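You operate a simulated robot arm through the tools that you are given. There is no shell and no other tool. Be economical: measure what you need, move in short steps, check, and stop when the job is done.

The job below is to be done with a simulated two-armed robot. You get a single attempt, and the scene is never put back.

TASK
Put two of the foam crumbs from the top of the steel bench on the top of the feed table. Take the blue tin on the top of the coil table and put it away on the blue shelf behind the folder. Put the small slab marked "57" from the top of the coil table on the top of the steel bench and the small slab marked "26" on the top of the side tray. Fetch the narrow green panel from the top of the coil table and set it on the top of the feed stand. Fetch the orange funnel and stand it on top of the grey roll. Put the blue marker on the cream sheet on the top of the blue bench. Take the short brush and leave it on the top of the steel bench. Put the orange ring from the top of the bead table on top of the black roll there. Pick up the green jar with one hand, pass it to the other hand and put it on the bottom shelf of the high rack. Any order will do. Set down upright: orange funnel, green jar.

Only the result counts: the job must be done as asked and must still hold three seconds after the hand-in. Knocking over, shifting, dropping, spilling or breaking anything else fails it. Flat cloth is picked up by pressing the open fingertips on it (5 to 10 N) and closing them slowly along it; thin cloth reads only 2 to 8 mm in the jaws.

THE ROBOT
Two 7-joint arms with two-finger parallel grippers on one trunk, on a base that drives. Base frame: it is fixed to the floor where the robot stands at the start and does not move with it; the origin is under the middle of the robot, x ahead of it, y to its left, z up; the surface under the hand at the start is at about z = 0.75. Units: m, rad, N and s.
The left shoulder is at the start at [0.114, 0.174, 1.074], the right one opposite. With the tool pointing down near the work surface each hand reaches from about 0.32 to 0.74 m from the robot's upright axis, wherever it stands, measured 20 degrees to its own side. Places, roughly: black roll (8x8x6 cm) [3.5, -1.1, 0.8]; blue marker [-1.25, 6, 0.75]; blue shelf behind the folder (20x32 cm) [0.6, 4.16, 0.4]; blue tin (7x7x6 cm) [0.9, 1.3, 0.8]; bottom shelf of the high rack [3.5, -6.2, 0.4]; cream sheet (36x24x2 cm) [-3.7, 7.3, 0.8]; foam crumb (5x4x3 cm) [0.4, -0.1, 0.8]; foam crumb (5x4x4 cm) [0.5, 0.1, 0.8]; green jar (8x8x15 cm) [3, -1.3, 0.8]; grey roll (8x8x6 cm) [0.9, 1.8, 0.8]; narrow green panel [0.75, 1.5, 0.75]; orange funnel (8x8x10 cm) [0.7, 4.1, 0.4]; orange ring [3.25, -1.25, 0.75]; short brush (5x14x5 cm) [5, -0.4, 0.8]; small slab [0.75, 1.5, 0.75]; top of the feed stand [-1.4, 5.9, 0.8]; top of the feed table [-1.7, 4, 1.3]; top of the side tray (24x32 cm) [-1.28, 4.18, 0.8]; top of the steel bench [0.5, 0.4, 0.8]. Payload 3.6 kg a hand.
The TCP of each hand is the grasp point between the finger pads, 0.03 m short of the fingertips. In the tool frame z runs along the fingers and y along their closing line. Largest opening 0.11 m; finger width 0.02, thickness 0.01; the body of the gripper, 0.048 by 0.112 m, starts 0.055 m behind the TCP.
Orientation is that of the tool frame in the base frame, as [roll, pitch, yaw] about the fixed x, y, z axes, in that order (R = Rz(yaw) Ry(pitch) Rx(roll)). With the fingers straight down and closing along the base's y, the tool's x points along the base's -x, its y along +y and its z along -z.

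THE INTERFACE
- The arms move only by the tool drive_tool. It takes "left_rows", "right_rows" or both (then of equal length, played together; a hand with none holds still); each is text: rows parted by semicolons, each of 7 numbers parted by spaces: the turn, a rotation vector about the base's x, y, z in units of 45 degrees (1.0 is 45 degrees), then the shift along the base's x, y, z in units of 500 mm (1.0 is 500 mm), then the gripper command, from -1 (fully open) to 1 (shut), values between in proportion. In form: ax ay az tx ty tz fingers; .... A call has 1 to 8 rows; each row is the pose to reach, as a shift and turn from the pose commanded when the call began. A call with a number of a shift or a turn outside -1 to 1 is refused whole. Rows are played at 5 a second. More than 0.05 m and 0.15 rad between two rows, or a gripper value outside its range, and nothing of the call is played. A pose out of reach is approached as far as the arm can. The call stops where the force on the tool passes 40 N (or 10 N more than at its start, if that is more) or the arm is blocked; 0.2 s more then pass. The fingers move at their own pace (about 0.153 m/s each) and stop on an object; they squeeze with about 26 N. The grip force told is the motor's: it shows also when the fingers shut on nothing. Time passes only in rows, and 0.2 s behind the last, so rows that repeat a pose let the fingers close. It gives the time, the measured TCP pose, the force on the tool (base axes), the opening and the grip force at its end, in the units of the frame above (readings bear some noise), with the torque about the TCP (base axes, N m) and any sound that the robot's microphone picked up, and new pictures: "show" is both (left out), scene, wrist or none (wrist: the cameras of the hands that moved).
- Cameras (640 x 400 px; columns grow to the right, rows downward): "scene" is now at [0.1942, 0.0361, 1.2196]; the picture's right is [0.51, -0.86, -0.00], its down [-0.71, -0.42, -0.57] and it looks along [0.49, 0.29, -0.82] (base axes); focal length 214 px, centre (320, 200). "left" rides on the left gripper at [0.073, -0.017, -0.103] in its tool frame; the picture's right is [0.23, 0.97, 0.00], its down [-0.76, 0.18, -0.62] and it looks along [-0.61, 0.14, 0.78] (tool axes); focal length 222 px, centre (320, 200). "right" rides on the right gripper at [0.072, 0.017, -0.103] in its tool frame; the picture's right is [-0.23, 0.97, 0.00], its down [-0.76, -0.18, -0.62] and it looks along [-0.61, -0.14, 0.78] (tool axes); focal length 222 px, centre (320, 200). There is no depth. A picture from a camera that has moved, and an enlarged one, comes with that camera's place and axes in the base frame and with its lens.
- lift_body(by): slides the trunk up (or, below 0, down) by that many m; the arms and the scene camera ride with it, the base frame stays. It gives what a move gives, with no picture.
- roll_base(legs): drives the robot by 1 to 6 legs, each [ahead, left, turn to the left] in m, m and rad, along the robot's own axes; the way and the turn of a leg run together, so that a leg with both is an arc; at most 1.5 m and 3.142 rad a leg. The arms and the cameras ride along, it lands a little off, and it stops where it bumps. It gives what a move gives, and a new picture of the scene camera.
- turn_head(pan, tilt): turns the head with the scene camera to pan (to the left, within 1.501 rad either way) and tilt (down, from -0.506 to 1.204), counted from straight ahead of the robot. It gives what a move gives, and a new picture of the scene camera.
- close_up(camera, box): a new picture of the part [left, top, right, bottom] of that camera's present view, enlarged. The clock stands still meanwhile.
- sign_off(): hands the job in; it is judged then, once.

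Work in short steps. Places have to be worked out from the pictures, the camera data and where the tool is seen: move nearer, look again, correct. Check each grasp and each placing, and mend what went wrong. You have 556 turns and 360 pictures in all, those below and enlarged ones among them. Open the grippers and draw the arms clear of the work before you hand the job in, unless the task says otherwise.

The tools are called after "Call:" as a command line: name --argument value ..., lists and objects as JSON in quotes. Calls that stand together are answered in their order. drive_tool: Moves the arms, as the interface text tells. Its arguments: {"type":"object","properties":{"left_rows":{"type":"string"},"right_rows":{"type":"string"},"show":{"type":"string","enum":["both","scene","wrist","none"]}},"required":[]} The other tools are called the same way: lift_body (by) slides the trunk up or down; roll_base (legs) drives the base; turn_head (pan, tilt) turns the head that bears the scene camera; close_up (camera, box) takes an enlarged picture of a part of a camera's view; sign_off () hands the job in.

At the start:

```text
t: 0.0
left_tool_pos: [0.3539, 0.3456, 1.067]
left_ee_rot: [-3.141, 0.001, -3.141]
left_force: [0.0, -0.3, -0.1]
left_ft_torque: [-0.01, 0.01, 0.03]
left_width: 0.1104
left_finger_force: 0.0
right_tool_pos: [0.4752, 0.0272, 1.0138]
right_ee_rot: [-3.141, 0.0, -3.141]
right_force: [0.3, -0.5, 0.2]
right_ft_torque: [0.02, 0.02, 0.01]
right_width: 0.1102
right_finger_force: 0.0
trunk travel left (down, up): [-0.192, 0.571]
robot x, y, heading: [-0.0037, -0.0001, 0.003]
head pan, tilt: [0.532, 0.962]
```

scene: 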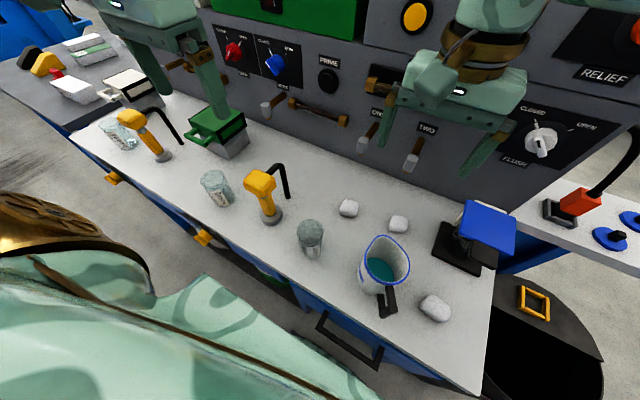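
right: 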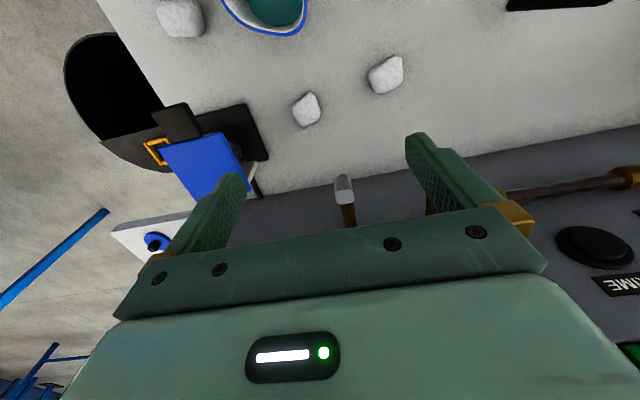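
left: 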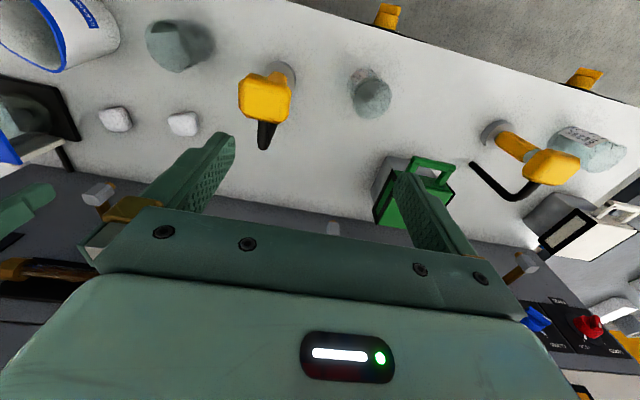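

The crumbs are seen at roughly (0.48, 0.12), (0.50, 0.00) and (0.36, -0.12). I bring the left hand above the first and the right hand above the third, staying high.

Call:
drive_tool --left_rows "0 0 0 0.037 -0.063 -0.042 -1;0 0 0 0.074 -0.127 -0.084 -1;0 0 0 0.11 -0.19 -0.126 -1;0 0 0 0.147 -0.254 -0.168 -1;0 0 0 0.184 -0.317 -0.21 -1;0 0 0 0.221 -0.38 -0.252 -1;0 0 0 0.258 -0.444 -0.294 -1" --right_rows "0 0 0 -0.032 -0.043 -0.027 -1;0 0 0 -0.064 -0.086 -0.054 -1;0 0 0 -0.096 -0.129 -0.081 -1;0 0 0 -0.128 -0.171 -0.107 -1;0 0 0 -0.16 -0.214 -0.134 -1;0 0 0 -0.192 -0.257 -0.161 -1;0 0 0 -0.224 -0.3 -0.188 -1"

```text
t: 1.6
left_tool_pos: [0.486, 0.1236, 0.9211]
left_ee_rot: [3.14, 0.002, -3.138]
left_force: [0.3, 1.0, -0.6]
left_ft_torque: [0.0, 0.02, -0.01]
left_width: 0.1101
left_finger_force: 0.1
right_tool_pos: [0.3643, -0.1232, 0.918]
right_ee_rot: [-3.14, -0.001, -3.141]
right_force: [0.1, -1.7, 0.4]
right_ft_torque: [-0.01, 0.02, -0.01]
right_width: 0.1099
right_finger_force: 0.1
trunk travel left (down, up): [-0.192, 0.571]
robot x, y, heading: [0.0001, -0.0016, 0.004]
head pan, tilt: [0.532, 0.962]
camera scene: at [0.1956, 0.0355, 1.2193], right [0.51, -0.86, 0.0], down [-0.71, -0.42, -0.57], along [0.49, 0.29, -0.82], focal length 214 px, centre (320, 200)
camera right: at [0.2926, -0.1062, 1.022], right [0.23, 0.97, 0.0], down [0.76, -0.18, 0.62], along [0.61, -0.14, -0.78], focal length 222 px, centre (320, 200)
camera left: at [0.412, 0.1064, 1.0228], right [-0.23, 0.97, 0.0], down [0.76, 0.18, 0.63], along [0.61, 0.14, -0.78], focal length 222 px, centre (320, 200)
```

scene: 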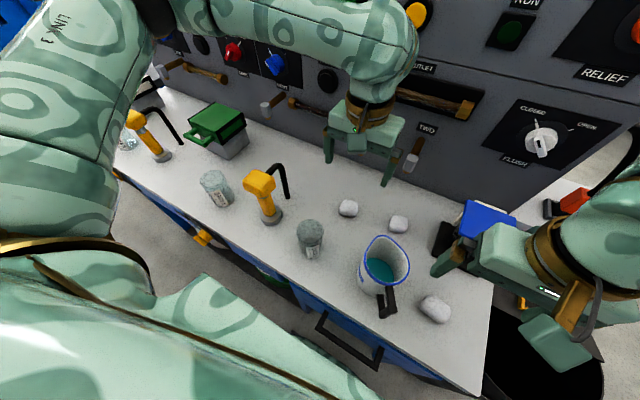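
right: 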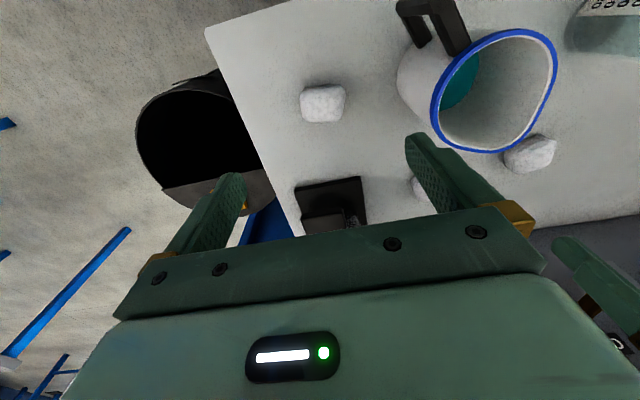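
left: 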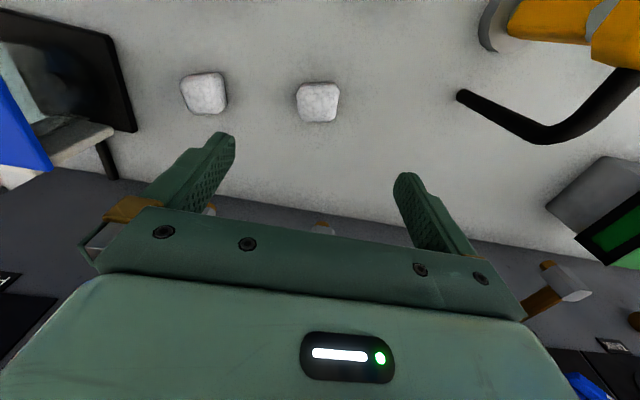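

The left crumb is at about (0.480, 0.119) and the right one at (0.361, -0.118). The left hand gets a slight lean back to clear the levers; then both go down to z 0.80.

Call:
drive_tool --left_rows "0 -0.178 0 -0.006 -0.009 0 -1;0 -0.178 0 -0.006 -0.009 -0.06 -1;0 -0.178 0 -0.006 -0.009 -0.12 -1;0 -0.178 0 -0.006 -0.009 -0.18 -1;0 -0.178 0 -0.006 -0.009 -0.24 -1" --right_rows "0 0 0 -0.004 0.004 0 -0.55;0 0 0 -0.004 0.004 -0.06 -0.55;0 0 0 -0.004 0.004 -0.12 -0.55;0 0 0 -0.004 0.004 -0.18 -0.55;0 0 0 -0.004 0.004 -0.24 -0.55"

```text
t: 2.8
left_tool_pos: [0.4779, 0.1309, 0.8053]
left_ee_rot: [-3.14, 0.142, -3.141]
left_force: [0.3, 0.3, -0.9]
left_ft_torque: [-0.03, 0.0, 0.03]
left_width: 0.1098
left_finger_force: 0.1
left hand out of reach, approached as far as the arm can: row 5
right_tool_pos: [0.3612, -0.121, 0.7986]
right_ee_rot: [3.141, 0.001, 3.14]
right_force: [0.6, 0.0, 0.2]
right_ft_torque: [-0.03, -0.02, -0.01]
right_width: 0.0852
right_finger_force: 0.0
trunk travel left (down, up): [-0.192, 0.571]
robot x, y, heading: [-0.0016, -0.0003, 0.001]
head pan, tilt: [0.532, 0.962]
camera scene: at [0.1945, 0.0359, 1.2196], right [0.51, -0.86, 0.0], down [-0.71, -0.42, -0.57], along [0.49, 0.29, -0.82], focal length 214 px, centre (320, 200)
camera right: at [0.2887, -0.1035, 0.9032], right [0.23, 0.97, 0.0], down [0.76, -0.18, 0.62], along [0.61, -0.14, -0.78], focal length 222 px, centre (320, 200)
camera left: at [0.3913, 0.1125, 0.896], right [-0.23, 0.97, -0.03], down [0.67, 0.18, 0.72], along [0.71, 0.14, -0.69], focal length 222 px, centre (320, 200)
```

scene: 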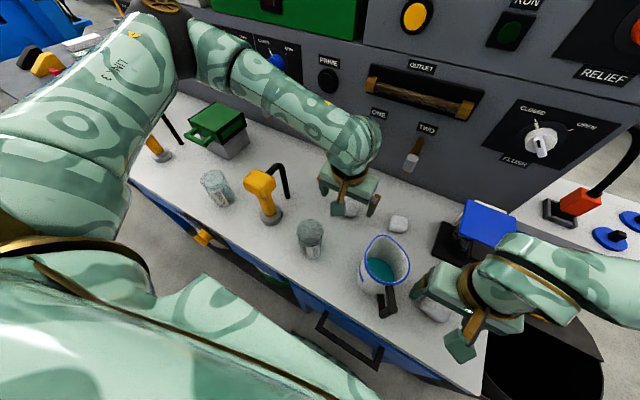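
right: 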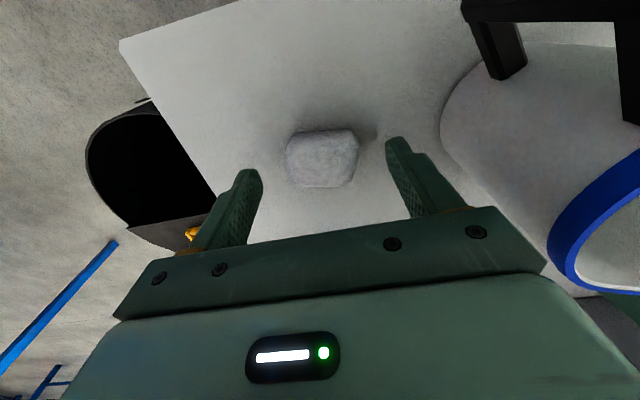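
left: 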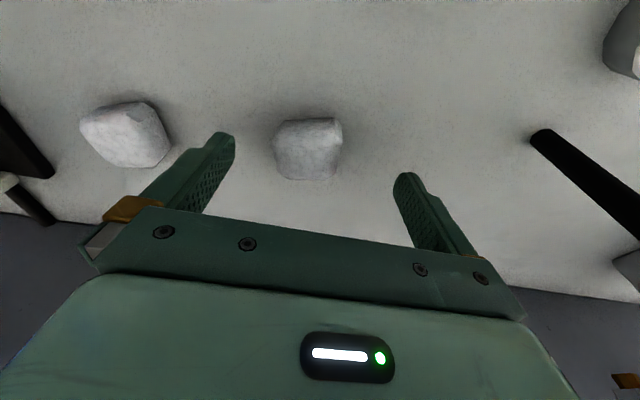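

The right hand is centred over its crumb; I lower it and grasp. The left arm is at its reach limit, so afterwards I will use the trunk to bring it down.

Call:
drive_tool --right_rows "0 0 0 -0.003 0.004 -0.03 -0.55;0 0 0 -0.003 0.004 -0.03 0;0 0 0 -0.003 0.004 -0.03 0.5;0 0 0 -0.003 0.004 -0.03 0.8;0 0 0 -0.003 0.004 -0.03 0.8;0 0 0 -0.003 0.004 0.03 0.8;0 0 0 -0.003 0.004 0.12 0.8;0 0 0 -0.003 0.004 0.2 0.8" --show "wrist"

```text
t: 4.6
left_tool_pos: [0.4764, 0.1298, 0.8043]
left_ee_rot: [-3.141, 0.141, -3.14]
left_force: [0.2, -0.7, -0.3]
left_ft_torque: [0.0, -0.01, 0.03]
left_width: 0.1098
left_finger_force: 0.2
right_tool_pos: [0.3598, -0.1179, 0.8999]
right_ee_rot: [3.141, -0.004, -3.141]
right_force: [-1.2, -0.2, -0.2]
right_ft_torque: [0.01, 0.02, 0.01]
right_width: 0.0492
right_finger_force: 26.0
trunk travel left (down, up): [-0.192, 0.571]
robot x, y, heading: [-0.0045, -0.0007, 0.002]
head pan, tilt: [0.532, 0.962]
camera right: at [0.2873, -0.1006, 1.0032], right [0.23, 0.97, 0.0], down [0.76, -0.18, 0.62], along [0.61, -0.14, -0.78], focal length 222 px, centre (320, 200)
```

right: 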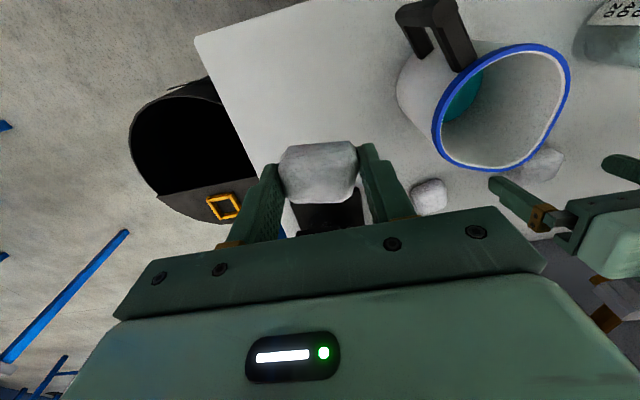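

The right crumb is held (49 mm). Now I drop the trunk 20 mm to bring the left hand to grasp height.

Call:
lift_body --by -0.02

Call:
close_up --camera "left" --box '[0, 0, 640, 400]'

```text
t: 5.3
left_tool_pos: [0.4765, 0.1298, 0.7858]
left_ee_rot: [-3.141, 0.143, -3.139]
left_force: [-0.2, 0.1, 0.1]
left_ft_torque: [0.02, -0.04, -0.01]
left_width: 0.1097
left_finger_force: 0.0
right_tool_pos: [0.3583, -0.1191, 0.8803]
right_ee_rot: [-3.14, 0.0, -3.141]
right_force: [0.4, -0.4, -1.0]
right_ft_torque: [0.01, -0.01, -0.05]
right_width: 0.0491
right_finger_force: 25.1
trunk travel left (down, up): [-0.172, 0.591]
robot x, y, heading: [-0.0032, -0.0043, 0.002]
head pan, tilt: [0.532, 0.962]
```

```text
1.00 times, centred on (320, 200) of left (not enlarged: the box is as wide or as high as the picture)
camera zoom: at [0.3906, 0.1119, 0.8769], right [-0.23, 0.97, -0.03], down [0.67, 0.18, 0.72], along [0.71, 0.14, -0.69], focal length 222 px, centre (320, 200)
```

zoom: 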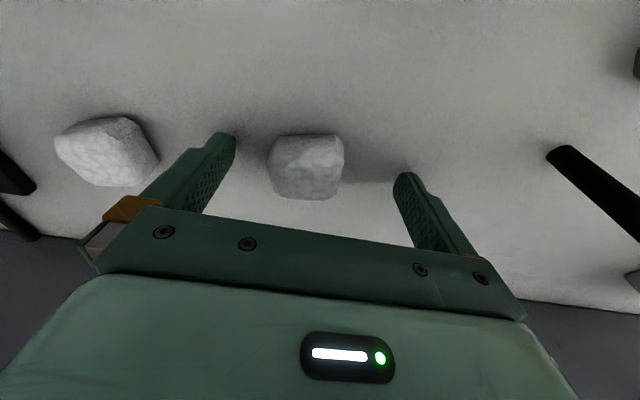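

The crumb lies between the fingers. I close with no shift, then lift.

Call:
drive_tool --left_rows "0 0 0 0 0 0 -1;0 0 0 0 0 0 -0.3;0 0 0 0 0 0 0.3;0 0 0 0 0 0 0.8;0 0 0 0 0 0 0.8;0 0 0 0 0 0.06 0.8;0 0 0 0 0 0.14 0.8;0 0 0 0 0 0.22 0.8" --show "both"

```text
t: 7.1
left_tool_pos: [0.476, 0.1297, 0.895]
left_ee_rot: [-3.14, 0.139, -3.139]
left_force: [0.7, 0.4, 0.0]
left_ft_torque: [0.0, 0.02, 0.01]
left_width: 0.0431
left_finger_force: 25.7
right_tool_pos: [0.3578, -0.1187, 0.8806]
right_ee_rot: [-3.141, -0.001, 3.141]
right_force: [0.4, -0.4, -0.6]
right_ft_torque: [-0.01, 0.02, -0.03]
right_width: 0.049
right_finger_force: 26.0
trunk travel left (down, up): [-0.172, 0.591]
robot x, y, heading: [0.0023, 0.0004, -0.0]
head pan, tilt: [0.532, 0.962]
camera scene: at [0.2049, 0.0356, 1.1988], right [0.51, -0.86, 0.0], down [-0.71, -0.42, -0.57], along [0.49, 0.29, -0.82], focal length 214 px, centre (320, 200)
camera left: at [0.3902, 0.1126, 0.9862], right [-0.23, 0.97, -0.03], down [0.67, 0.18, 0.72], along [0.71, 0.14, -0.69], focal length 222 px, centre (320, 200)
```

scene: 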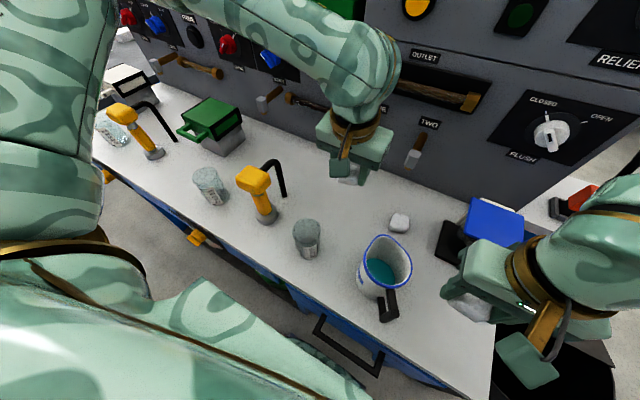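
left: 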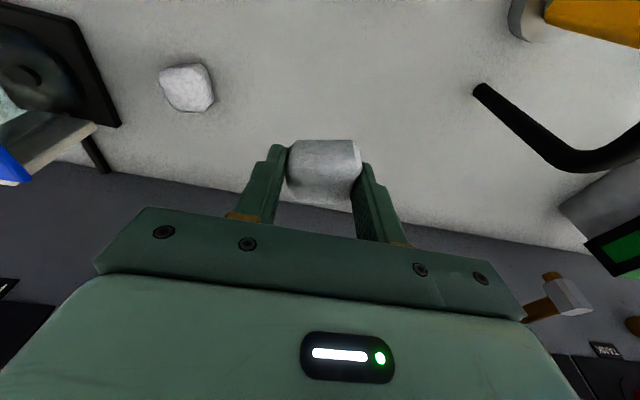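

Both crumbs are held. I raise the arms to clear the bench, then lift the trunk before backing away.

Call:
drive_tool --left_rows "0 0 0 -0.02 0.04 0.09 0.8;0 0 0 -0.06 0.08 0.18 0.8;0 0 0 -0.1 0.12 0.26 0.8;0 0 0 -0.14 0.16 0.34 0.8" --right_rows "0 0 0 0 -0.03 0.09 0.8;0 0 0 0 -0.06 0.18 0.8;0 0 0 0 -0.09 0.26 0.8;0 0 0 0 -0.12 0.34 0.8" --show "none"

Call:
lift_body --by 0.25

Call:
roll_base --legs '[[-0.4, 0, 0]]'

Call:
turn_head --pan 0.9 --tilt 0.35

```text
refused: row 1 steps farther than a row can; nothing moved
```

```text
t: 9.7
left_tool_pos: [0.4641, 0.1296, 1.168]
left_ee_rot: [-3.141, 0.196, -3.141]
left_force: [-1.0, -0.6, -0.4]
left_ft_torque: [0.0, 0.01, -0.05]
left_width: 0.0425
left_finger_force: 26.1
right_tool_pos: [0.3599, -0.119, 1.1284]
right_ee_rot: [-3.141, -0.002, 3.141]
right_force: [-0.2, 0.1, 0.0]
right_ft_torque: [-0.01, -0.02, -0.01]
right_width: 0.0487
right_finger_force: 25.8
trunk travel left (down, up): [-0.422, 0.341]
robot x, y, heading: [-0.0012, 0.0024, 0.0]
head pan, tilt: [0.532, 0.962]
```

```text
t: 12.1
left_tool_pos: [0.0677, 0.1302, 1.1701]
left_ee_rot: [3.141, 0.199, 3.14]
left_force: [-0.5, -0.5, -0.6]
left_ft_torque: [0.01, -0.02, -0.01]
left_width: 0.0428
left_finger_force: 25.7
right_tool_pos: [-0.0395, -0.1197, 1.1302]
right_ee_rot: [-3.14, -0.001, 3.141]
right_force: [0.0, -0.5, -0.9]
right_ft_torque: [0.01, 0.0, 0.01]
right_width: 0.0471
right_finger_force: 25.3
trunk travel left (down, up): [-0.422, 0.341]
robot x, y, heading: [-0.401, 0.0001, -0.005]
head pan, tilt: [0.532, 0.962]
camera scene: at [-0.2971, 0.0361, 1.4549], right [0.51, -0.86, 0.0], down [-0.71, -0.41, -0.57], along [0.49, 0.29, -0.82], focal length 214 px, centre (320, 200)
```

scene: 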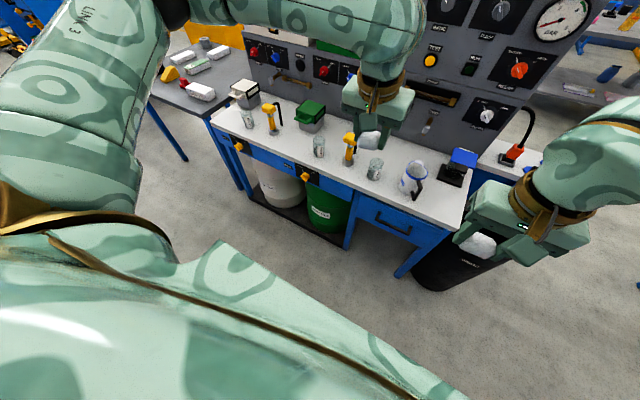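

```text
t: 13.1
left_tool_pos: [0.0688, 0.1298, 1.1696]
left_ee_rot: [-3.14, 0.198, 3.138]
left_force: [-0.1, 0.5, 0.4]
left_ft_torque: [0.02, 0.02, -0.01]
left_width: 0.0424
left_finger_force: 26.4
right_tool_pos: [-0.0388, -0.1177, 1.1304]
right_ee_rot: [-3.141, -0.001, 3.14]
right_force: [-0.4, 0.0, -0.4]
right_ft_torque: [0.0, 0.0, 0.0]
right_width: 0.047
right_finger_force: 26.2
trunk travel left (down, up): [-0.422, 0.341]
robot x, y, heading: [-0.3994, 0.002, -0.001]
head pan, tilt: [0.901, 0.351]
camera scene: at [-0.3006, 0.0725, 1.5069], right [0.78, -0.62, 0.0], down [-0.22, -0.27, -0.94], along [0.59, 0.73, -0.34], focal length 214 px, centre (320, 200)
```

scene: 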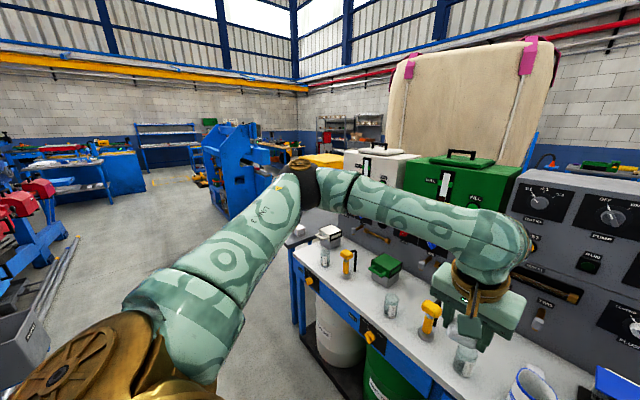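

Both still held. I pull the hands in a little, then turn left to face +y and look.

Call:
drive_tool --left_rows "0 0 0 -0.06 0.06 0 0.8;0 0 0 -0.12 0.12 0 0.8;0 0 0 -0.18 0.18 0 0.8;0 0 0 -0.2 0.24 0 0.8" --right_rows "0 0 0 0 -0.06 0.03 0.8;0 0 0 0 -0.12 0.06 0.8;0 0 0 0 -0.18 0.09 0.8;0 0 0 0 -0.24 0.09 0.8" --show "none"

Call:
roll_base --legs '[[0, 0, 1.571]]'

Call:
turn_head --pan 0.0 --tilt 0.3

```text
t: 14.1
left_tool_pos: [-0.0332, 0.2497, 1.1704]
left_ee_rot: [-3.139, 0.197, -3.141]
left_force: [0.1, 0.3, -1.2]
left_ft_torque: [-0.02, -0.02, -0.02]
left_width: 0.0425
left_finger_force: 25.7
right_tool_pos: [-0.0397, -0.2405, 1.1757]
right_ee_rot: [3.141, 0.002, 3.14]
right_force: [0.1, -0.2, -0.4]
right_ft_torque: [0.02, -0.02, -0.03]
right_width: 0.0472
right_finger_force: 26.8
trunk travel left (down, up): [-0.422, 0.341]
robot x, y, heading: [-0.3976, 0.0027, 0.0]
head pan, tilt: [0.901, 0.351]
```

```text
t: 18.4
left_tool_pos: [-0.6496, 0.3648, 1.1692]
left_ee_rot: [-3.14, 0.2, -1.566]
left_force: [0.4, 0.0, 0.1]
left_ft_torque: [0.01, -0.02, -0.03]
left_width: 0.0423
left_finger_force: 26.0
right_tool_pos: [-0.1579, 0.3606, 1.1763]
right_ee_rot: [-3.141, 0.0, -1.57]
right_force: [0.1, 0.3, 0.0]
right_ft_torque: [0.01, -0.05, -0.04]
right_width: 0.0473
right_finger_force: 25.6
trunk travel left (down, up): [-0.422, 0.341]
robot x, y, heading: [-0.3988, -0.0005, 1.573]
head pan, tilt: [0.901, 0.351]
camera scene: at [-0.4705, 0.0961, 1.507], right [0.62, 0.78, 0.0], down [0.27, -0.21, -0.94], along [-0.74, 0.58, -0.34], focal length 214 px, centre (320, 200)
```

scene: 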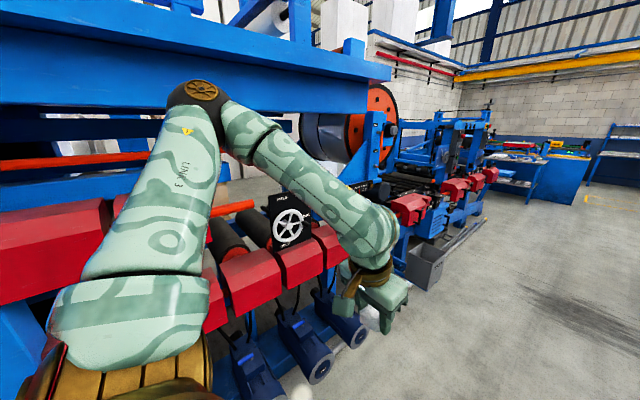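

```text
t: 19.6
left_tool_pos: [-0.6496, 0.3651, 1.1692]
left_ee_rot: [-3.14, 0.199, -1.568]
left_force: [0.0, 0.8, -0.2]
left_ft_torque: [-0.01, 0.0, 0.03]
left_width: 0.0425
left_finger_force: 25.7
right_tool_pos: [-0.1604, 0.3606, 1.1758]
right_ee_rot: [-3.14, 0.0, -1.57]
right_force: [0.9, 0.5, 1.1]
right_ft_torque: [-0.01, 0.0, 0.01]
right_width: 0.047
right_finger_force: 26.1
trunk travel left (down, up): [-0.422, 0.341]
robot x, y, heading: [-0.4033, -0.0017, 1.575]
head pan, tilt: [0.0, 0.3]
camera scene: at [-0.3976, 0.1318, 1.5117], right [1.0, 0.0, 0.0], down [0.0, -0.3, -0.96], along [0.0, 0.96, -0.3], focal length 214 px, centre (320, 200)
```

scene: 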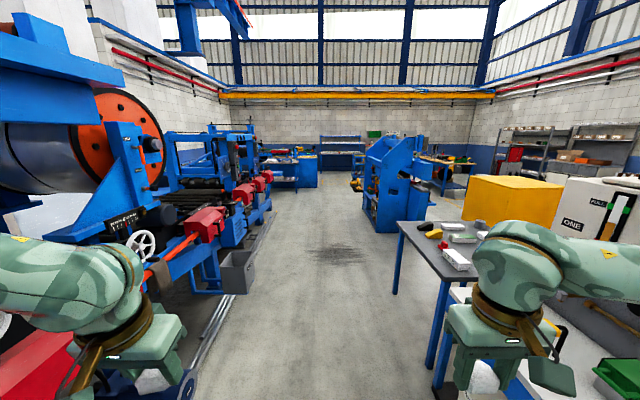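

A clear aisle runs along +y between the machine line and the coil table. I drive forward 2.4 m and look.

Call:
roll_base --legs '[[1.2, 0.03, 0], [1.2, 0.0, 0]]'

Call:
turn_head --pan 0.6 --tilt 0.4

```text
t: 31.3
left_tool_pos: [-0.6875, 2.7577, 1.1683]
left_ee_rot: [-3.14, 0.198, -1.563]
left_force: [-0.1, 0.1, 0.6]
left_ft_torque: [-0.01, 0.0, 0.03]
left_width: 0.0425
left_finger_force: 25.8
right_tool_pos: [-0.1963, 2.7545, 1.1764]
right_ee_rot: [3.141, -0.001, -1.566]
right_force: [0.1, 0.6, -0.6]
right_ft_torque: [0.0, -0.03, -0.02]
right_width: 0.0468
right_finger_force: 25.9
trunk travel left (down, up): [-0.422, 0.341]
robot x, y, heading: [-0.4348, 2.3919, 1.576]
head pan, tilt: [0.0, 0.3]
camera scene: at [-0.4348, 2.5261, 1.5116], right [1.0, 0.01, 0.0], down [0.0, -0.3, -0.96], along [-0.01, 0.96, -0.3], focal length 214 px, centre (320, 200)
```

scene: 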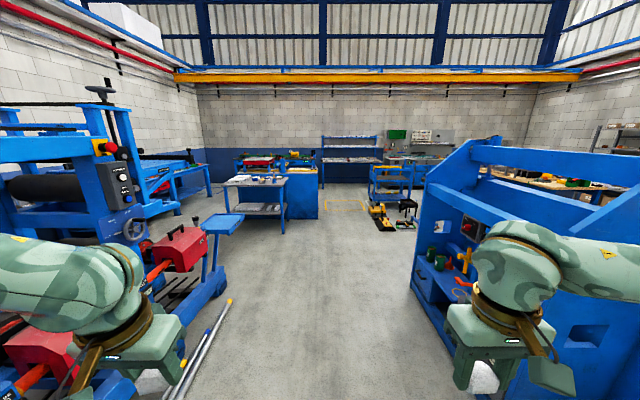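

```text
t: 32.3
left_tool_pos: [-0.6868, 2.7582, 1.1699]
left_ee_rot: [-3.14, 0.199, -1.563]
left_force: [0.0, 0.0, 0.6]
left_ft_torque: [0.03, -0.02, -0.01]
left_width: 0.0425
left_finger_force: 25.6
right_tool_pos: [-0.1968, 2.7549, 1.1748]
right_ee_rot: [-3.141, 0.0, -1.566]
right_force: [0.8, -0.2, -0.3]
right_ft_torque: [0.0, -0.02, -0.01]
right_width: 0.0469
right_finger_force: 26.1
trunk travel left (down, up): [-0.422, 0.341]
robot x, y, heading: [-0.4345, 2.397, 1.575]
head pan, tilt: [0.6, 0.4]
camera scene: at [-0.4869, 2.5088, 1.5024], right [0.82, 0.57, 0.0], down [0.22, -0.32, -0.92], along [-0.52, 0.76, -0.39], focal length 214 px, centre (320, 200)
```

scene: 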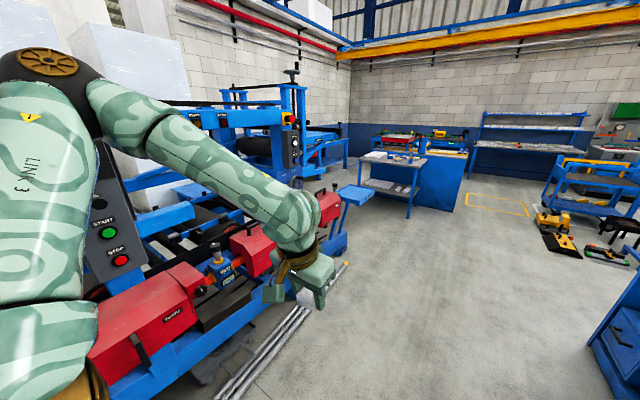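

The side tray is visible at about (-1.25, 4.17). I go forward another 1.3 m and look left for the feed table.

Call:
roll_base --legs '[[1.3, 0, 0]]'

Call:
turn_head --pan 1.4 --tilt 0.3

```text
t: 38.9
left_tool_pos: [-0.6873, 4.0763, 1.1699]
left_ee_rot: [-3.14, 0.199, -1.572]
left_force: [-0.9, 0.0, 0.6]
left_ft_torque: [-0.01, -0.02, 0.0]
left_width: 0.0426
left_finger_force: 25.8
right_tool_pos: [-0.199, 4.0707, 1.1757]
right_ee_rot: [-3.141, -0.002, -1.573]
right_force: [-1.2, -0.5, -0.7]
right_ft_torque: [-0.03, 0.0, -0.01]
right_width: 0.0468
right_finger_force: 26.1
trunk travel left (down, up): [-0.422, 0.341]
robot x, y, heading: [-0.4378, 3.7113, 1.571]
head pan, tilt: [0.6, 0.4]
camera scene: at [-0.4893, 3.8253, 1.5024], right [0.83, 0.56, 0.0], down [0.22, -0.32, -0.92], along [-0.52, 0.76, -0.39], focal length 214 px, centre (320, 200)
```

scene: 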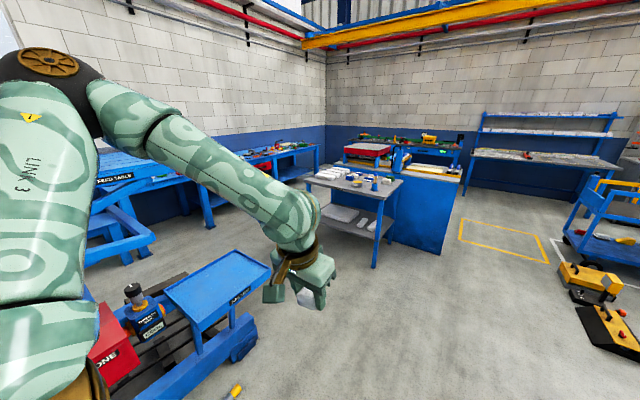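

```text
t: 40.0
left_tool_pos: [-0.6877, 4.0766, 1.1686]
left_ee_rot: [-3.141, 0.199, -1.571]
left_force: [-0.2, -0.3, 0.0]
left_ft_torque: [0.01, 0.01, -0.02]
left_width: 0.0426
left_finger_force: 25.8
right_tool_pos: [-0.1989, 4.0692, 1.1765]
right_ee_rot: [3.141, 0.0, -1.571]
right_force: [0.3, -0.6, -0.1]
right_ft_torque: [0.02, 0.03, -0.01]
right_width: 0.0469
right_finger_force: 26.1
trunk travel left (down, up): [-0.422, 0.341]
robot x, y, heading: [-0.4345, 3.7108, 1.571]
head pan, tilt: [1.4, 0.3]
camera scene: at [-0.529, 3.7647, 1.5117], right [0.17, 0.99, 0.0], down [0.29, -0.05, -0.96], along [-0.94, 0.16, -0.3], focal length 214 px, centre (320, 200)
```

scene: 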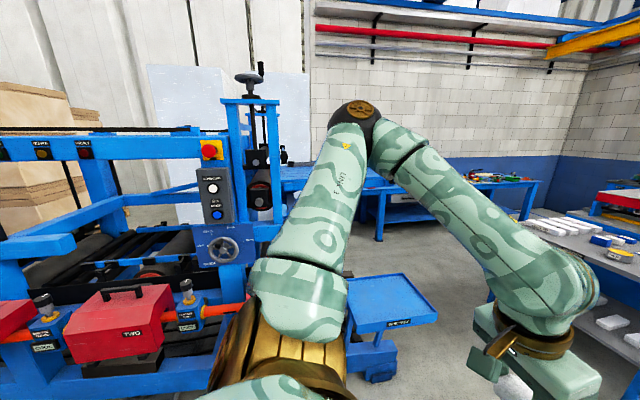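

The label "FEED TABLE" is at about (-1.46, 4.0, 1.28). I turn to face -x and look at it directly.

Call:
roll_base --legs '[[0.1, 0, 0], [0, 0, 1.571]]'

Call:
turn_head --pan 0.0 --tilt 0.4

```text
t: 45.0
left_tool_pos: [-0.8044, 3.5613, 1.1699]
left_ee_rot: [-3.139, 0.197, -0.006]
left_force: [-0.1, -0.5, -0.9]
left_ft_torque: [-0.01, 0.0, -0.01]
left_width: 0.0425
left_finger_force: 25.8
right_tool_pos: [-0.795, 4.052, 1.1758]
right_ee_rot: [-3.14, 0.002, -0.008]
right_force: [-0.5, -0.1, 0.7]
right_ft_torque: [0.0, -0.02, 0.03]
right_width: 0.0471
right_finger_force: 25.4
trunk travel left (down, up): [-0.422, 0.341]
robot x, y, heading: [-0.4383, 3.808, 3.132]
head pan, tilt: [1.4, 0.3]
camera scene: at [-0.4923, 3.7172, 1.5117], right [-0.98, 0.18, 0.0], down [0.05, 0.29, -0.96], along [-0.17, -0.94, -0.3], focal length 214 px, centre (320, 200)
```

scene: 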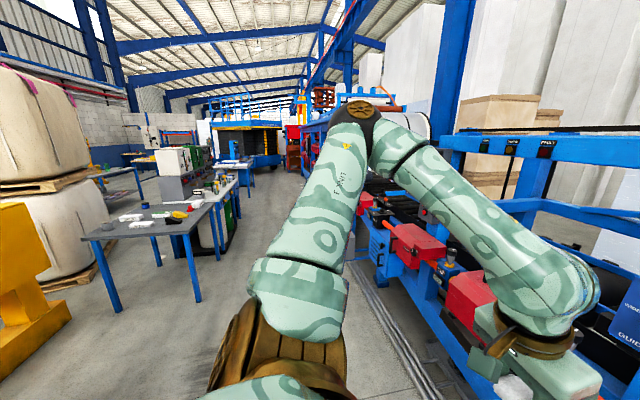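

```text
t: 46.5
left_tool_pos: [-0.8048, 3.5616, 1.1684]
left_ee_rot: [-3.14, 0.199, -0.008]
left_force: [0.3, -0.9, -0.2]
left_ft_torque: [0.05, -0.01, -0.02]
left_width: 0.0426
left_finger_force: 25.5
right_tool_pos: [-0.7944, 4.051, 1.1752]
right_ee_rot: [3.141, 0.0, -0.008]
right_force: [0.3, 0.7, 0.1]
right_ft_torque: [0.01, -0.02, 0.01]
right_width: 0.0471
right_finger_force: 26.0
trunk travel left (down, up): [-0.422, 0.341]
robot x, y, heading: [-0.439, 3.8067, 3.137]
head pan, tilt: [0.0, 0.4]
camera scene: at [-0.5683, 3.8098, 1.5024], right [0.01, 1.0, 0.0], down [0.39, 0.0, -0.92], along [-0.92, 0.01, -0.39], focal length 214 px, centre (320, 200)
```

scene: 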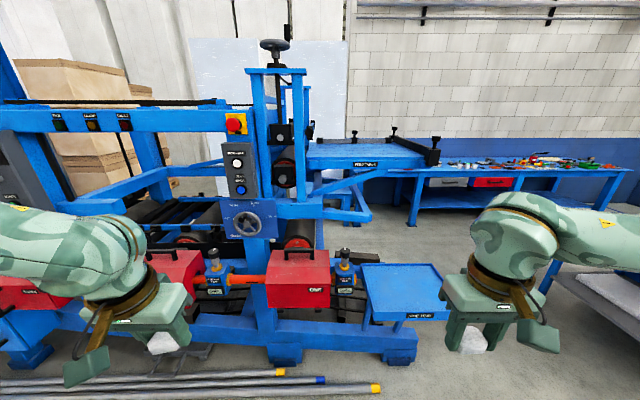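

The feed table's top is the blue plate right of the post. I take a close-up for its edges.

Call:
close_up --camera "scene" --box '[230, 110, 450, 248]'

```text
2.90 times, centred on (340, 179) of scene
camera zoom: at [-0.5683, 3.8098, 1.5024], right [0.01, 1.0, 0.0], down [0.39, 0.0, -0.92], along [-0.92, 0.01, -0.39], focal length 622 px, centre (262, 261)
```

zoom: 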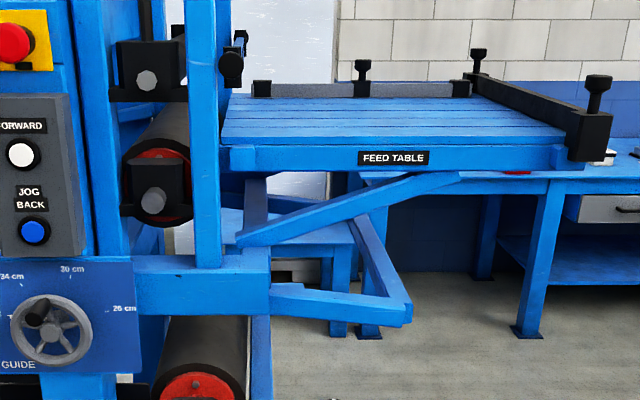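

Top plate spans about x -1.98..-1.49, y 3.76..4.29, z≈1.3, with fences on far and right sides. I raise the trunk 0.3, bring the hands inward, and move sideways to y≈4.0.

Call:
lift_body --by 0.3

Call:
drive_tool --left_rows "0 0 0 0 0.08 0 0.8;0 0 0 0 0.16 0 0.8;0 0 0 0 0.24 0 0.8" --right_rows "0 0 0 0 -0.08 0 0.8;0 0 0 0 -0.16 0 0.8;0 0 0 0 -0.24 0 0.8" --show "none"

Call:
roll_base --legs '[[0, -0.2, 0], [0.3, 0, 0]]'

```text
t: 49.5
left_tool_pos: [-0.8034, 3.5616, 1.4695]
left_ee_rot: [-3.14, 0.198, -0.007]
left_force: [1.3, 1.0, 0.0]
left_ft_torque: [-0.01, 0.02, -0.03]
left_width: 0.0426
left_finger_force: 25.8
right_tool_pos: [-0.7942, 4.0518, 1.4752]
right_ee_rot: [3.14, -0.001, -0.007]
right_force: [0.5, 0.6, 0.1]
right_ft_torque: [0.04, 0.0, 0.0]
right_width: 0.0469
right_finger_force: 25.8
trunk travel left (down, up): [-0.722, 0.041]
robot x, y, heading: [-0.437, 3.8068, 3.129]
head pan, tilt: [0.0, 0.4]
```

```text
t: 50.3
left_tool_pos: [-0.806, 3.6807, 1.4687]
left_ee_rot: [-3.141, 0.197, -0.005]
left_force: [-0.5, 0.1, -0.1]
left_ft_torque: [0.02, 0.01, 0.02]
left_width: 0.0427
left_finger_force: 25.6
right_tool_pos: [-0.7959, 3.9308, 1.4752]
right_ee_rot: [3.141, -0.002, -0.008]
right_force: [-0.1, -1.1, -1.0]
right_ft_torque: [0.01, -0.02, 0.0]
right_width: 0.0468
right_finger_force: 25.7
trunk travel left (down, up): [-0.722, 0.041]
robot x, y, heading: [-0.4363, 3.8105, 3.13]
head pan, tilt: [0.0, 0.4]
```

```text
t: 53.6
left_tool_pos: [-1.1022, 3.886, 1.4709]
left_ee_rot: [-3.139, 0.201, -0.008]
left_force: [-1.0, -0.2, -0.1]
left_ft_torque: [-0.01, -0.02, 0.02]
left_width: 0.0425
left_finger_force: 26.1
right_tool_pos: [-1.0933, 4.1368, 1.4774]
right_ee_rot: [3.141, 0.002, -0.008]
right_force: [0.1, -0.5, -0.3]
right_ft_torque: [-0.02, 0.0, 0.03]
right_width: 0.0469
right_finger_force: 25.8
trunk travel left (down, up): [-0.722, 0.041]
robot x, y, heading: [-0.7387, 4.0135, 3.136]
head pan, tilt: [0.0, 0.4]
camera scene: at [-0.8383, 4.0134, 1.8035], right [0.01, 1.0, 0.0], down [0.39, 0.0, -0.92], along [-0.92, 0.01, -0.39], focal length 214 px, centre (320, 200)
```

scene: 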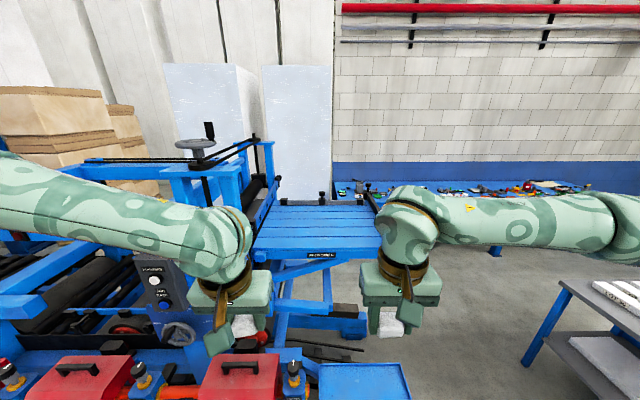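

The table front edge seems near x≈-1.55. I advance 0.17 m and look down to check clearances.

Call:
roll_base --legs '[[0.17, 0, 0]]'

Call:
turn_head --pan 0.0 --tilt 0.9

```text
t: 55.0
left_tool_pos: [-1.2727, 3.8877, 1.4692]
left_ee_rot: [-3.139, 0.2, -0.011]
left_force: [0.6, 0.5, 0.1]
left_ft_torque: [-0.02, 0.0, -0.01]
left_width: 0.0425
left_finger_force: 25.7
right_tool_pos: [-1.2616, 4.1386, 1.476]
right_ee_rot: [-3.141, 0.001, -0.011]
right_force: [0.6, 0.2, 0.0]
right_ft_torque: [-0.01, 0.0, 0.03]
right_width: 0.0471
right_finger_force: 25.7
trunk travel left (down, up): [-0.722, 0.041]
robot x, y, heading: [-0.9061, 4.0138, 3.133]
head pan, tilt: [0.0, 0.4]
camera scene: at [-1.0078, 4.0154, 1.8036], right [0.01, 1.0, 0.0], down [0.39, 0.0, -0.92], along [-0.92, 0.01, -0.39], focal length 214 px, centre (320, 200)
```

scene: 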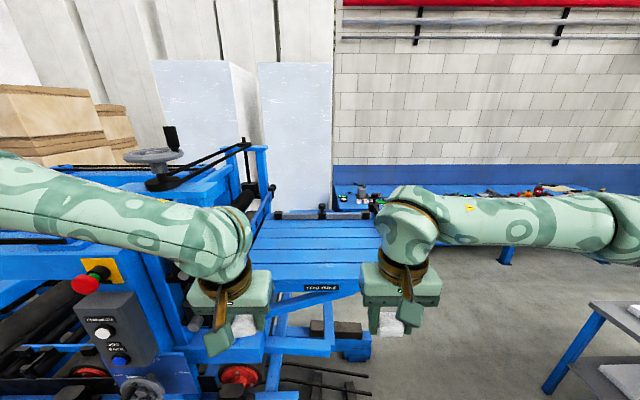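

```text
t: 56.0
left_tool_pos: [-1.2737, 3.8874, 1.4699]
left_ee_rot: [3.142, 0.198, -0.009]
left_force: [-0.3, -0.4, -0.9]
left_ft_torque: [-0.01, -0.04, 0.02]
left_width: 0.0428
left_finger_force: 25.8
right_tool_pos: [-1.2654, 4.1394, 1.4759]
right_ee_rot: [-3.141, -0.001, -0.01]
right_force: [-0.1, -0.3, 0.0]
right_ft_torque: [0.0, 0.0, 0.03]
right_width: 0.0471
right_finger_force: 26.0
trunk travel left (down, up): [-0.722, 0.041]
robot x, y, heading: [-0.9084, 4.0162, 3.128]
head pan, tilt: [0.0, 0.901]
camera scene: at [-0.995, 4.0153, 1.7604], right [0.01, 1.0, 0.0], down [0.78, -0.01, -0.62], along [-0.62, 0.01, -0.78], focal length 214 px, centre (320, 200)
```

scene: 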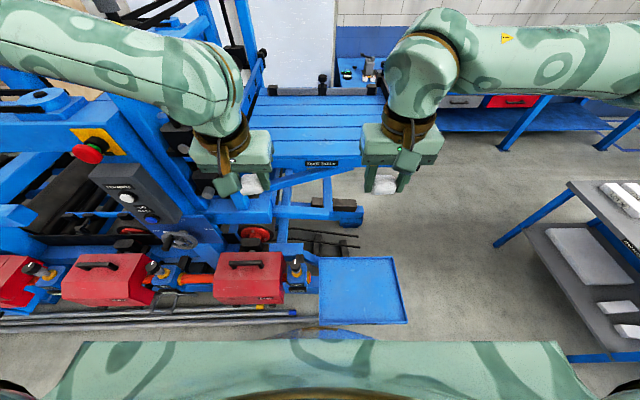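

Edge of table is at x≈-1.56. I extend both hands forward to about x=-1.64, leaning the hands back for reach.

Call:
drive_tool --left_rows "0 0.05 0 -0.095 0.01 -0.01 0.8;0 0.1 0 -0.19 0.02 -0.02 0.8;0 0.15 0 -0.285 0.02 -0.03 0.8;0 0.15 0 -0.38 0.02 -0.04 0.8;0 0.15 0 -0.47 0.02 -0.05 0.8;0 0.15 0 -0.56 0.02 -0.06 0.8;0 0.15 0 -0.65 0.02 -0.08 0.8;0 0.15 0 -0.74 0.02 -0.1 0.8" --right_rows "0 0.1 0 -0.095 0 -0.01 0.8;0 0.2 0 -0.19 0 -0.02 0.8;0 0.3 0 -0.285 0 -0.03 0.8;0 0.4 0 -0.38 0 -0.04 0.8;0 0.4 0 -0.47 0 -0.05 0.8;0 0.4 0 -0.56 0 -0.06 0.8;0 0.4 0 -0.65 0 -0.08 0.8;0 0.4 0 -0.74 0 -0.1 0.8"

```text
t: 57.9
left_tool_pos: [-1.4779, 3.8097, 1.4699]
left_ee_rot: [-3.133, 0.315, -0.028]
left_force: [8.7, 35.8, 4.2]
left_ft_torque: [-3.9, 0.74, 1.02]
left_width: 0.0424
left_finger_force: 25.7
left hand out of reach, approached as far as the arm can: row 2, 3, 4, 5, 6, 7, 8
right_tool_pos: [-1.5601, 4.1398, 1.449]
right_ee_rot: [3.134, 0.319, -0.017]
right_force: [0.8, -1.5, 0.9]
right_ft_torque: [0.05, 0.02, -0.03]
right_width: 0.0469
right_finger_force: 26.2
right hand out of reach, approached as far as the arm can: row 7, 8
trunk travel left (down, up): [-0.722, 0.041]
robot x, y, heading: [-0.9099, 4.0185, 3.124]
head pan, tilt: [0.0, 0.901]
stopped in row 8 (left hand): the force on the tool passed its limit at 43 N (the readings are from after the stop); the commanded pose is now the measured one
camera scene: at [-0.99, 4.0225, 1.7607], right [0.02, 1.0, 0.0], down [0.78, -0.01, -0.62], along [-0.62, 0.01, -0.78], focal length 214 px, centre (320, 200)
camera right: at [-1.4579, 4.1231, 1.5236], right [-0.23, -0.97, 0.08], down [-0.52, 0.19, 0.83], along [-0.82, 0.15, -0.55], focal length 222 px, centre (320, 200)
camera left: at [-1.3761, 3.822, 1.5448], right [0.19, -0.98, -0.08], down [-0.54, -0.17, 0.83], along [-0.82, -0.11, -0.56], focal length 222 px, centre (320, 200)
```

scene: 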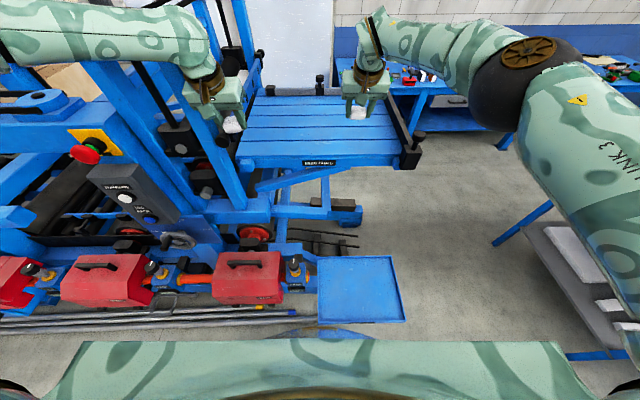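
right: 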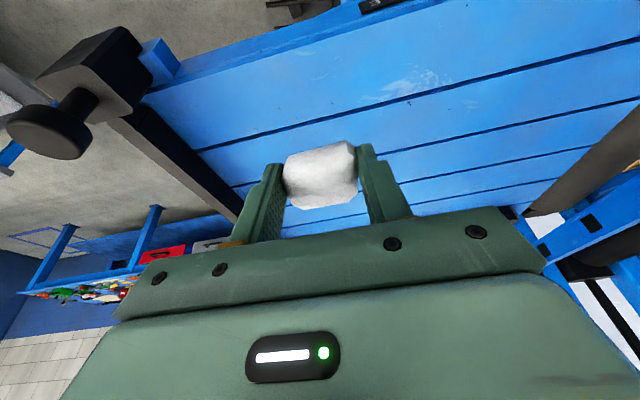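
left: 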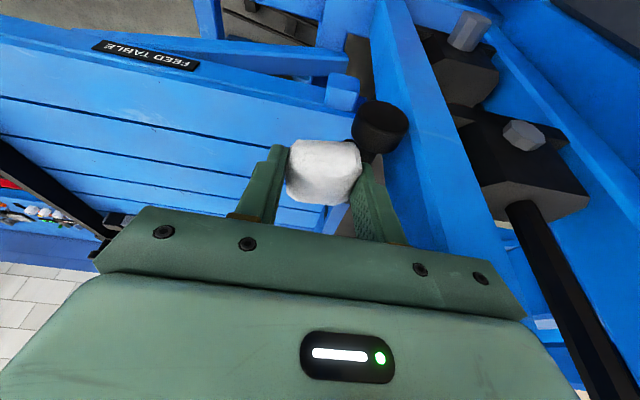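

The left hand touched the fixed post; it has poor inward reach. I back it away, and extend the right hand with more lean to get over the table.

Call:
drive_tool --left_rows "0 0 0 0.03 0.06 0 0.8;0 0 0 0.1 0.1 0 0.8;0 0 0 0.18 0.1 0 0.8;0 0 0 0.26 0.1 0 0.8" --right_rows "0 0.15 0 -0.03 0 0 0.8;0 0.3 0 -0.07 0 -0.03 0.8;0 0.45 0 -0.12 0 -0.06 0.8;0 0.57 0 -0.18 0 -0.12 0.8"

```text
t: 58.9
left_tool_pos: [-1.3483, 3.8431, 1.4658]
left_ee_rot: [-3.131, 0.313, -0.013]
left_force: [-0.6, -1.3, 0.1]
left_ft_torque: [0.01, 0.03, 0.0]
left_width: 0.0426
left_finger_force: 25.4
left hand out of reach, approached as far as the arm can: row 1
right_tool_pos: [-1.6358, 4.1363, 1.3884]
right_ee_rot: [3.132, 0.743, -0.016]
right_force: [0.0, -0.9, -0.5]
right_ft_torque: [0.05, -0.02, -0.07]
right_width: 0.0469
right_finger_force: 25.9
right hand out of reach, approached as far as the arm can: row 4
trunk travel left (down, up): [-0.722, 0.041]
robot x, y, heading: [-0.9075, 4.0135, 3.126]
head pan, tilt: [0.0, 0.901]
camera scene: at [-0.993, 4.0133, 1.7604], right [0.01, 1.0, 0.0], down [0.78, -0.01, -0.62], along [-0.62, 0.01, -0.78], focal length 214 px, centre (320, 200)
camera right: at [-1.5124, 4.1187, 1.4153], right [-0.18, -0.97, 0.16], down [-0.14, 0.19, 0.97], along [-0.97, 0.15, -0.17], focal length 222 px, centre (320, 200)
camera left: at [-1.2485, 3.8571, 1.542], right [0.2, -0.98, -0.08], down [-0.54, -0.18, 0.83], along [-0.82, -0.12, -0.56], focal length 222 px, centre (320, 200)
```

scene: 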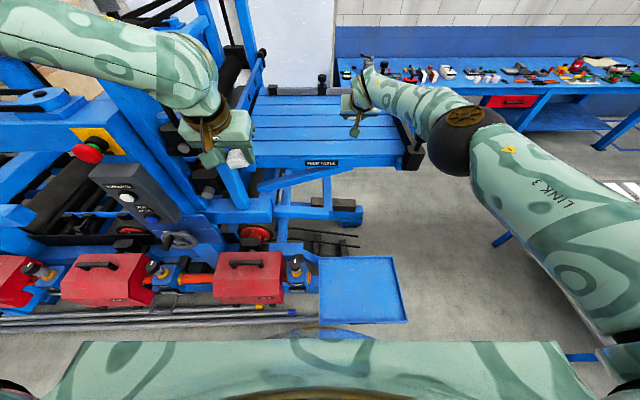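
right: 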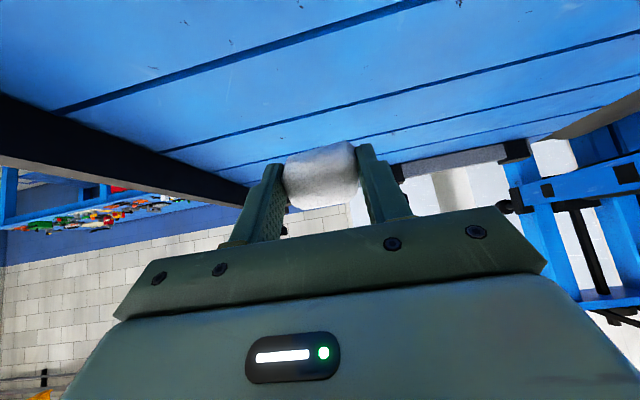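
left: 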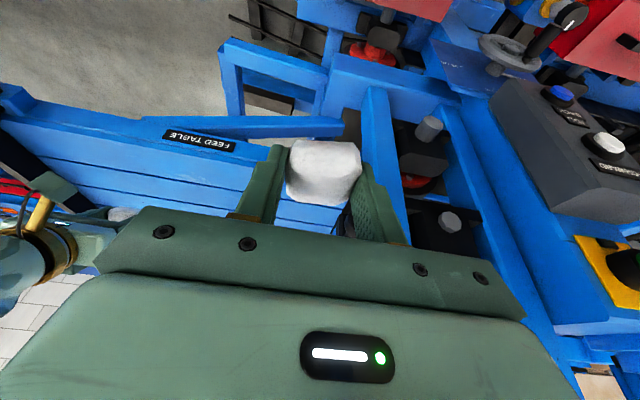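

The right crumb is now over the plate. I lower it with the trunk in small steps.

Call:
lift_body --by -0.035

Call:
close_up --camera "right" --box '[160, 40, 480, 240]'

```text
t: 59.7
left_tool_pos: [-1.351, 3.8478, 1.4307]
left_ee_rot: [-3.133, 0.313, -0.016]
left_force: [-0.4, -1.2, 0.3]
left_ft_torque: [-0.02, 0.01, 0.01]
left_width: 0.0423
left_finger_force: 25.8
right_tool_pos: [-1.6352, 4.1382, 1.3526]
right_ee_rot: [3.132, 0.767, -0.017]
right_force: [-0.3, -0.4, -0.4]
right_ft_torque: [-0.02, -0.04, -0.01]
right_width: 0.047
right_finger_force: 26.2
trunk travel left (down, up): [-0.687, 0.076]
robot x, y, heading: [-0.9098, 4.0141, 3.122]
head pan, tilt: [0.0, 0.901]
```

```text
2.00 times, centred on (320, 140) of right
camera zoom: at [-1.5114, 4.122, 1.3775], right [-0.17, -0.97, 0.17], down [-0.11, 0.19, 0.98], along [-0.98, 0.15, -0.14], focal length 444 px, centre (320, 320)
```

zoom: 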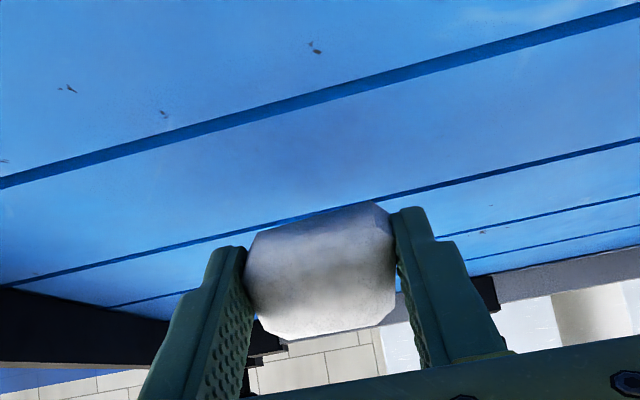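

Still clear. Lower another 25 mm.

Call:
lift_body --by -0.025

Call:
close_up --camera "right" --box '[160, 40, 480, 240]'

```text
t: 60.4
left_tool_pos: [-1.3504, 3.846, 1.406]
left_ee_rot: [-3.132, 0.312, -0.017]
left_force: [-0.6, -0.8, -0.5]
left_ft_torque: [-0.02, 0.01, -0.04]
left_width: 0.0426
left_finger_force: 26.1
right_tool_pos: [-1.6348, 4.1391, 1.3299]
right_ee_rot: [3.129, 0.768, -0.021]
right_force: [0.5, -1.3, 9.7]
right_ft_torque: [-0.19, 0.23, 0.01]
right_width: 0.047
right_finger_force: 26.4
trunk travel left (down, up): [-0.662, 0.101]
robot x, y, heading: [-0.9106, 4.0153, 3.127]
head pan, tilt: [0.0, 0.901]
```

```text
2.00 times, centred on (320, 140) of right
camera zoom: at [-1.5111, 4.1213, 1.354], right [-0.17, -0.97, 0.17], down [-0.11, 0.19, 0.98], along [-0.98, 0.15, -0.14], focal length 444 px, centre (320, 320)
```

zoom: 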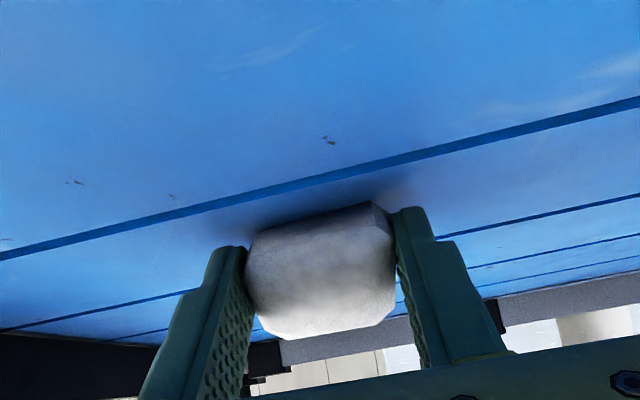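

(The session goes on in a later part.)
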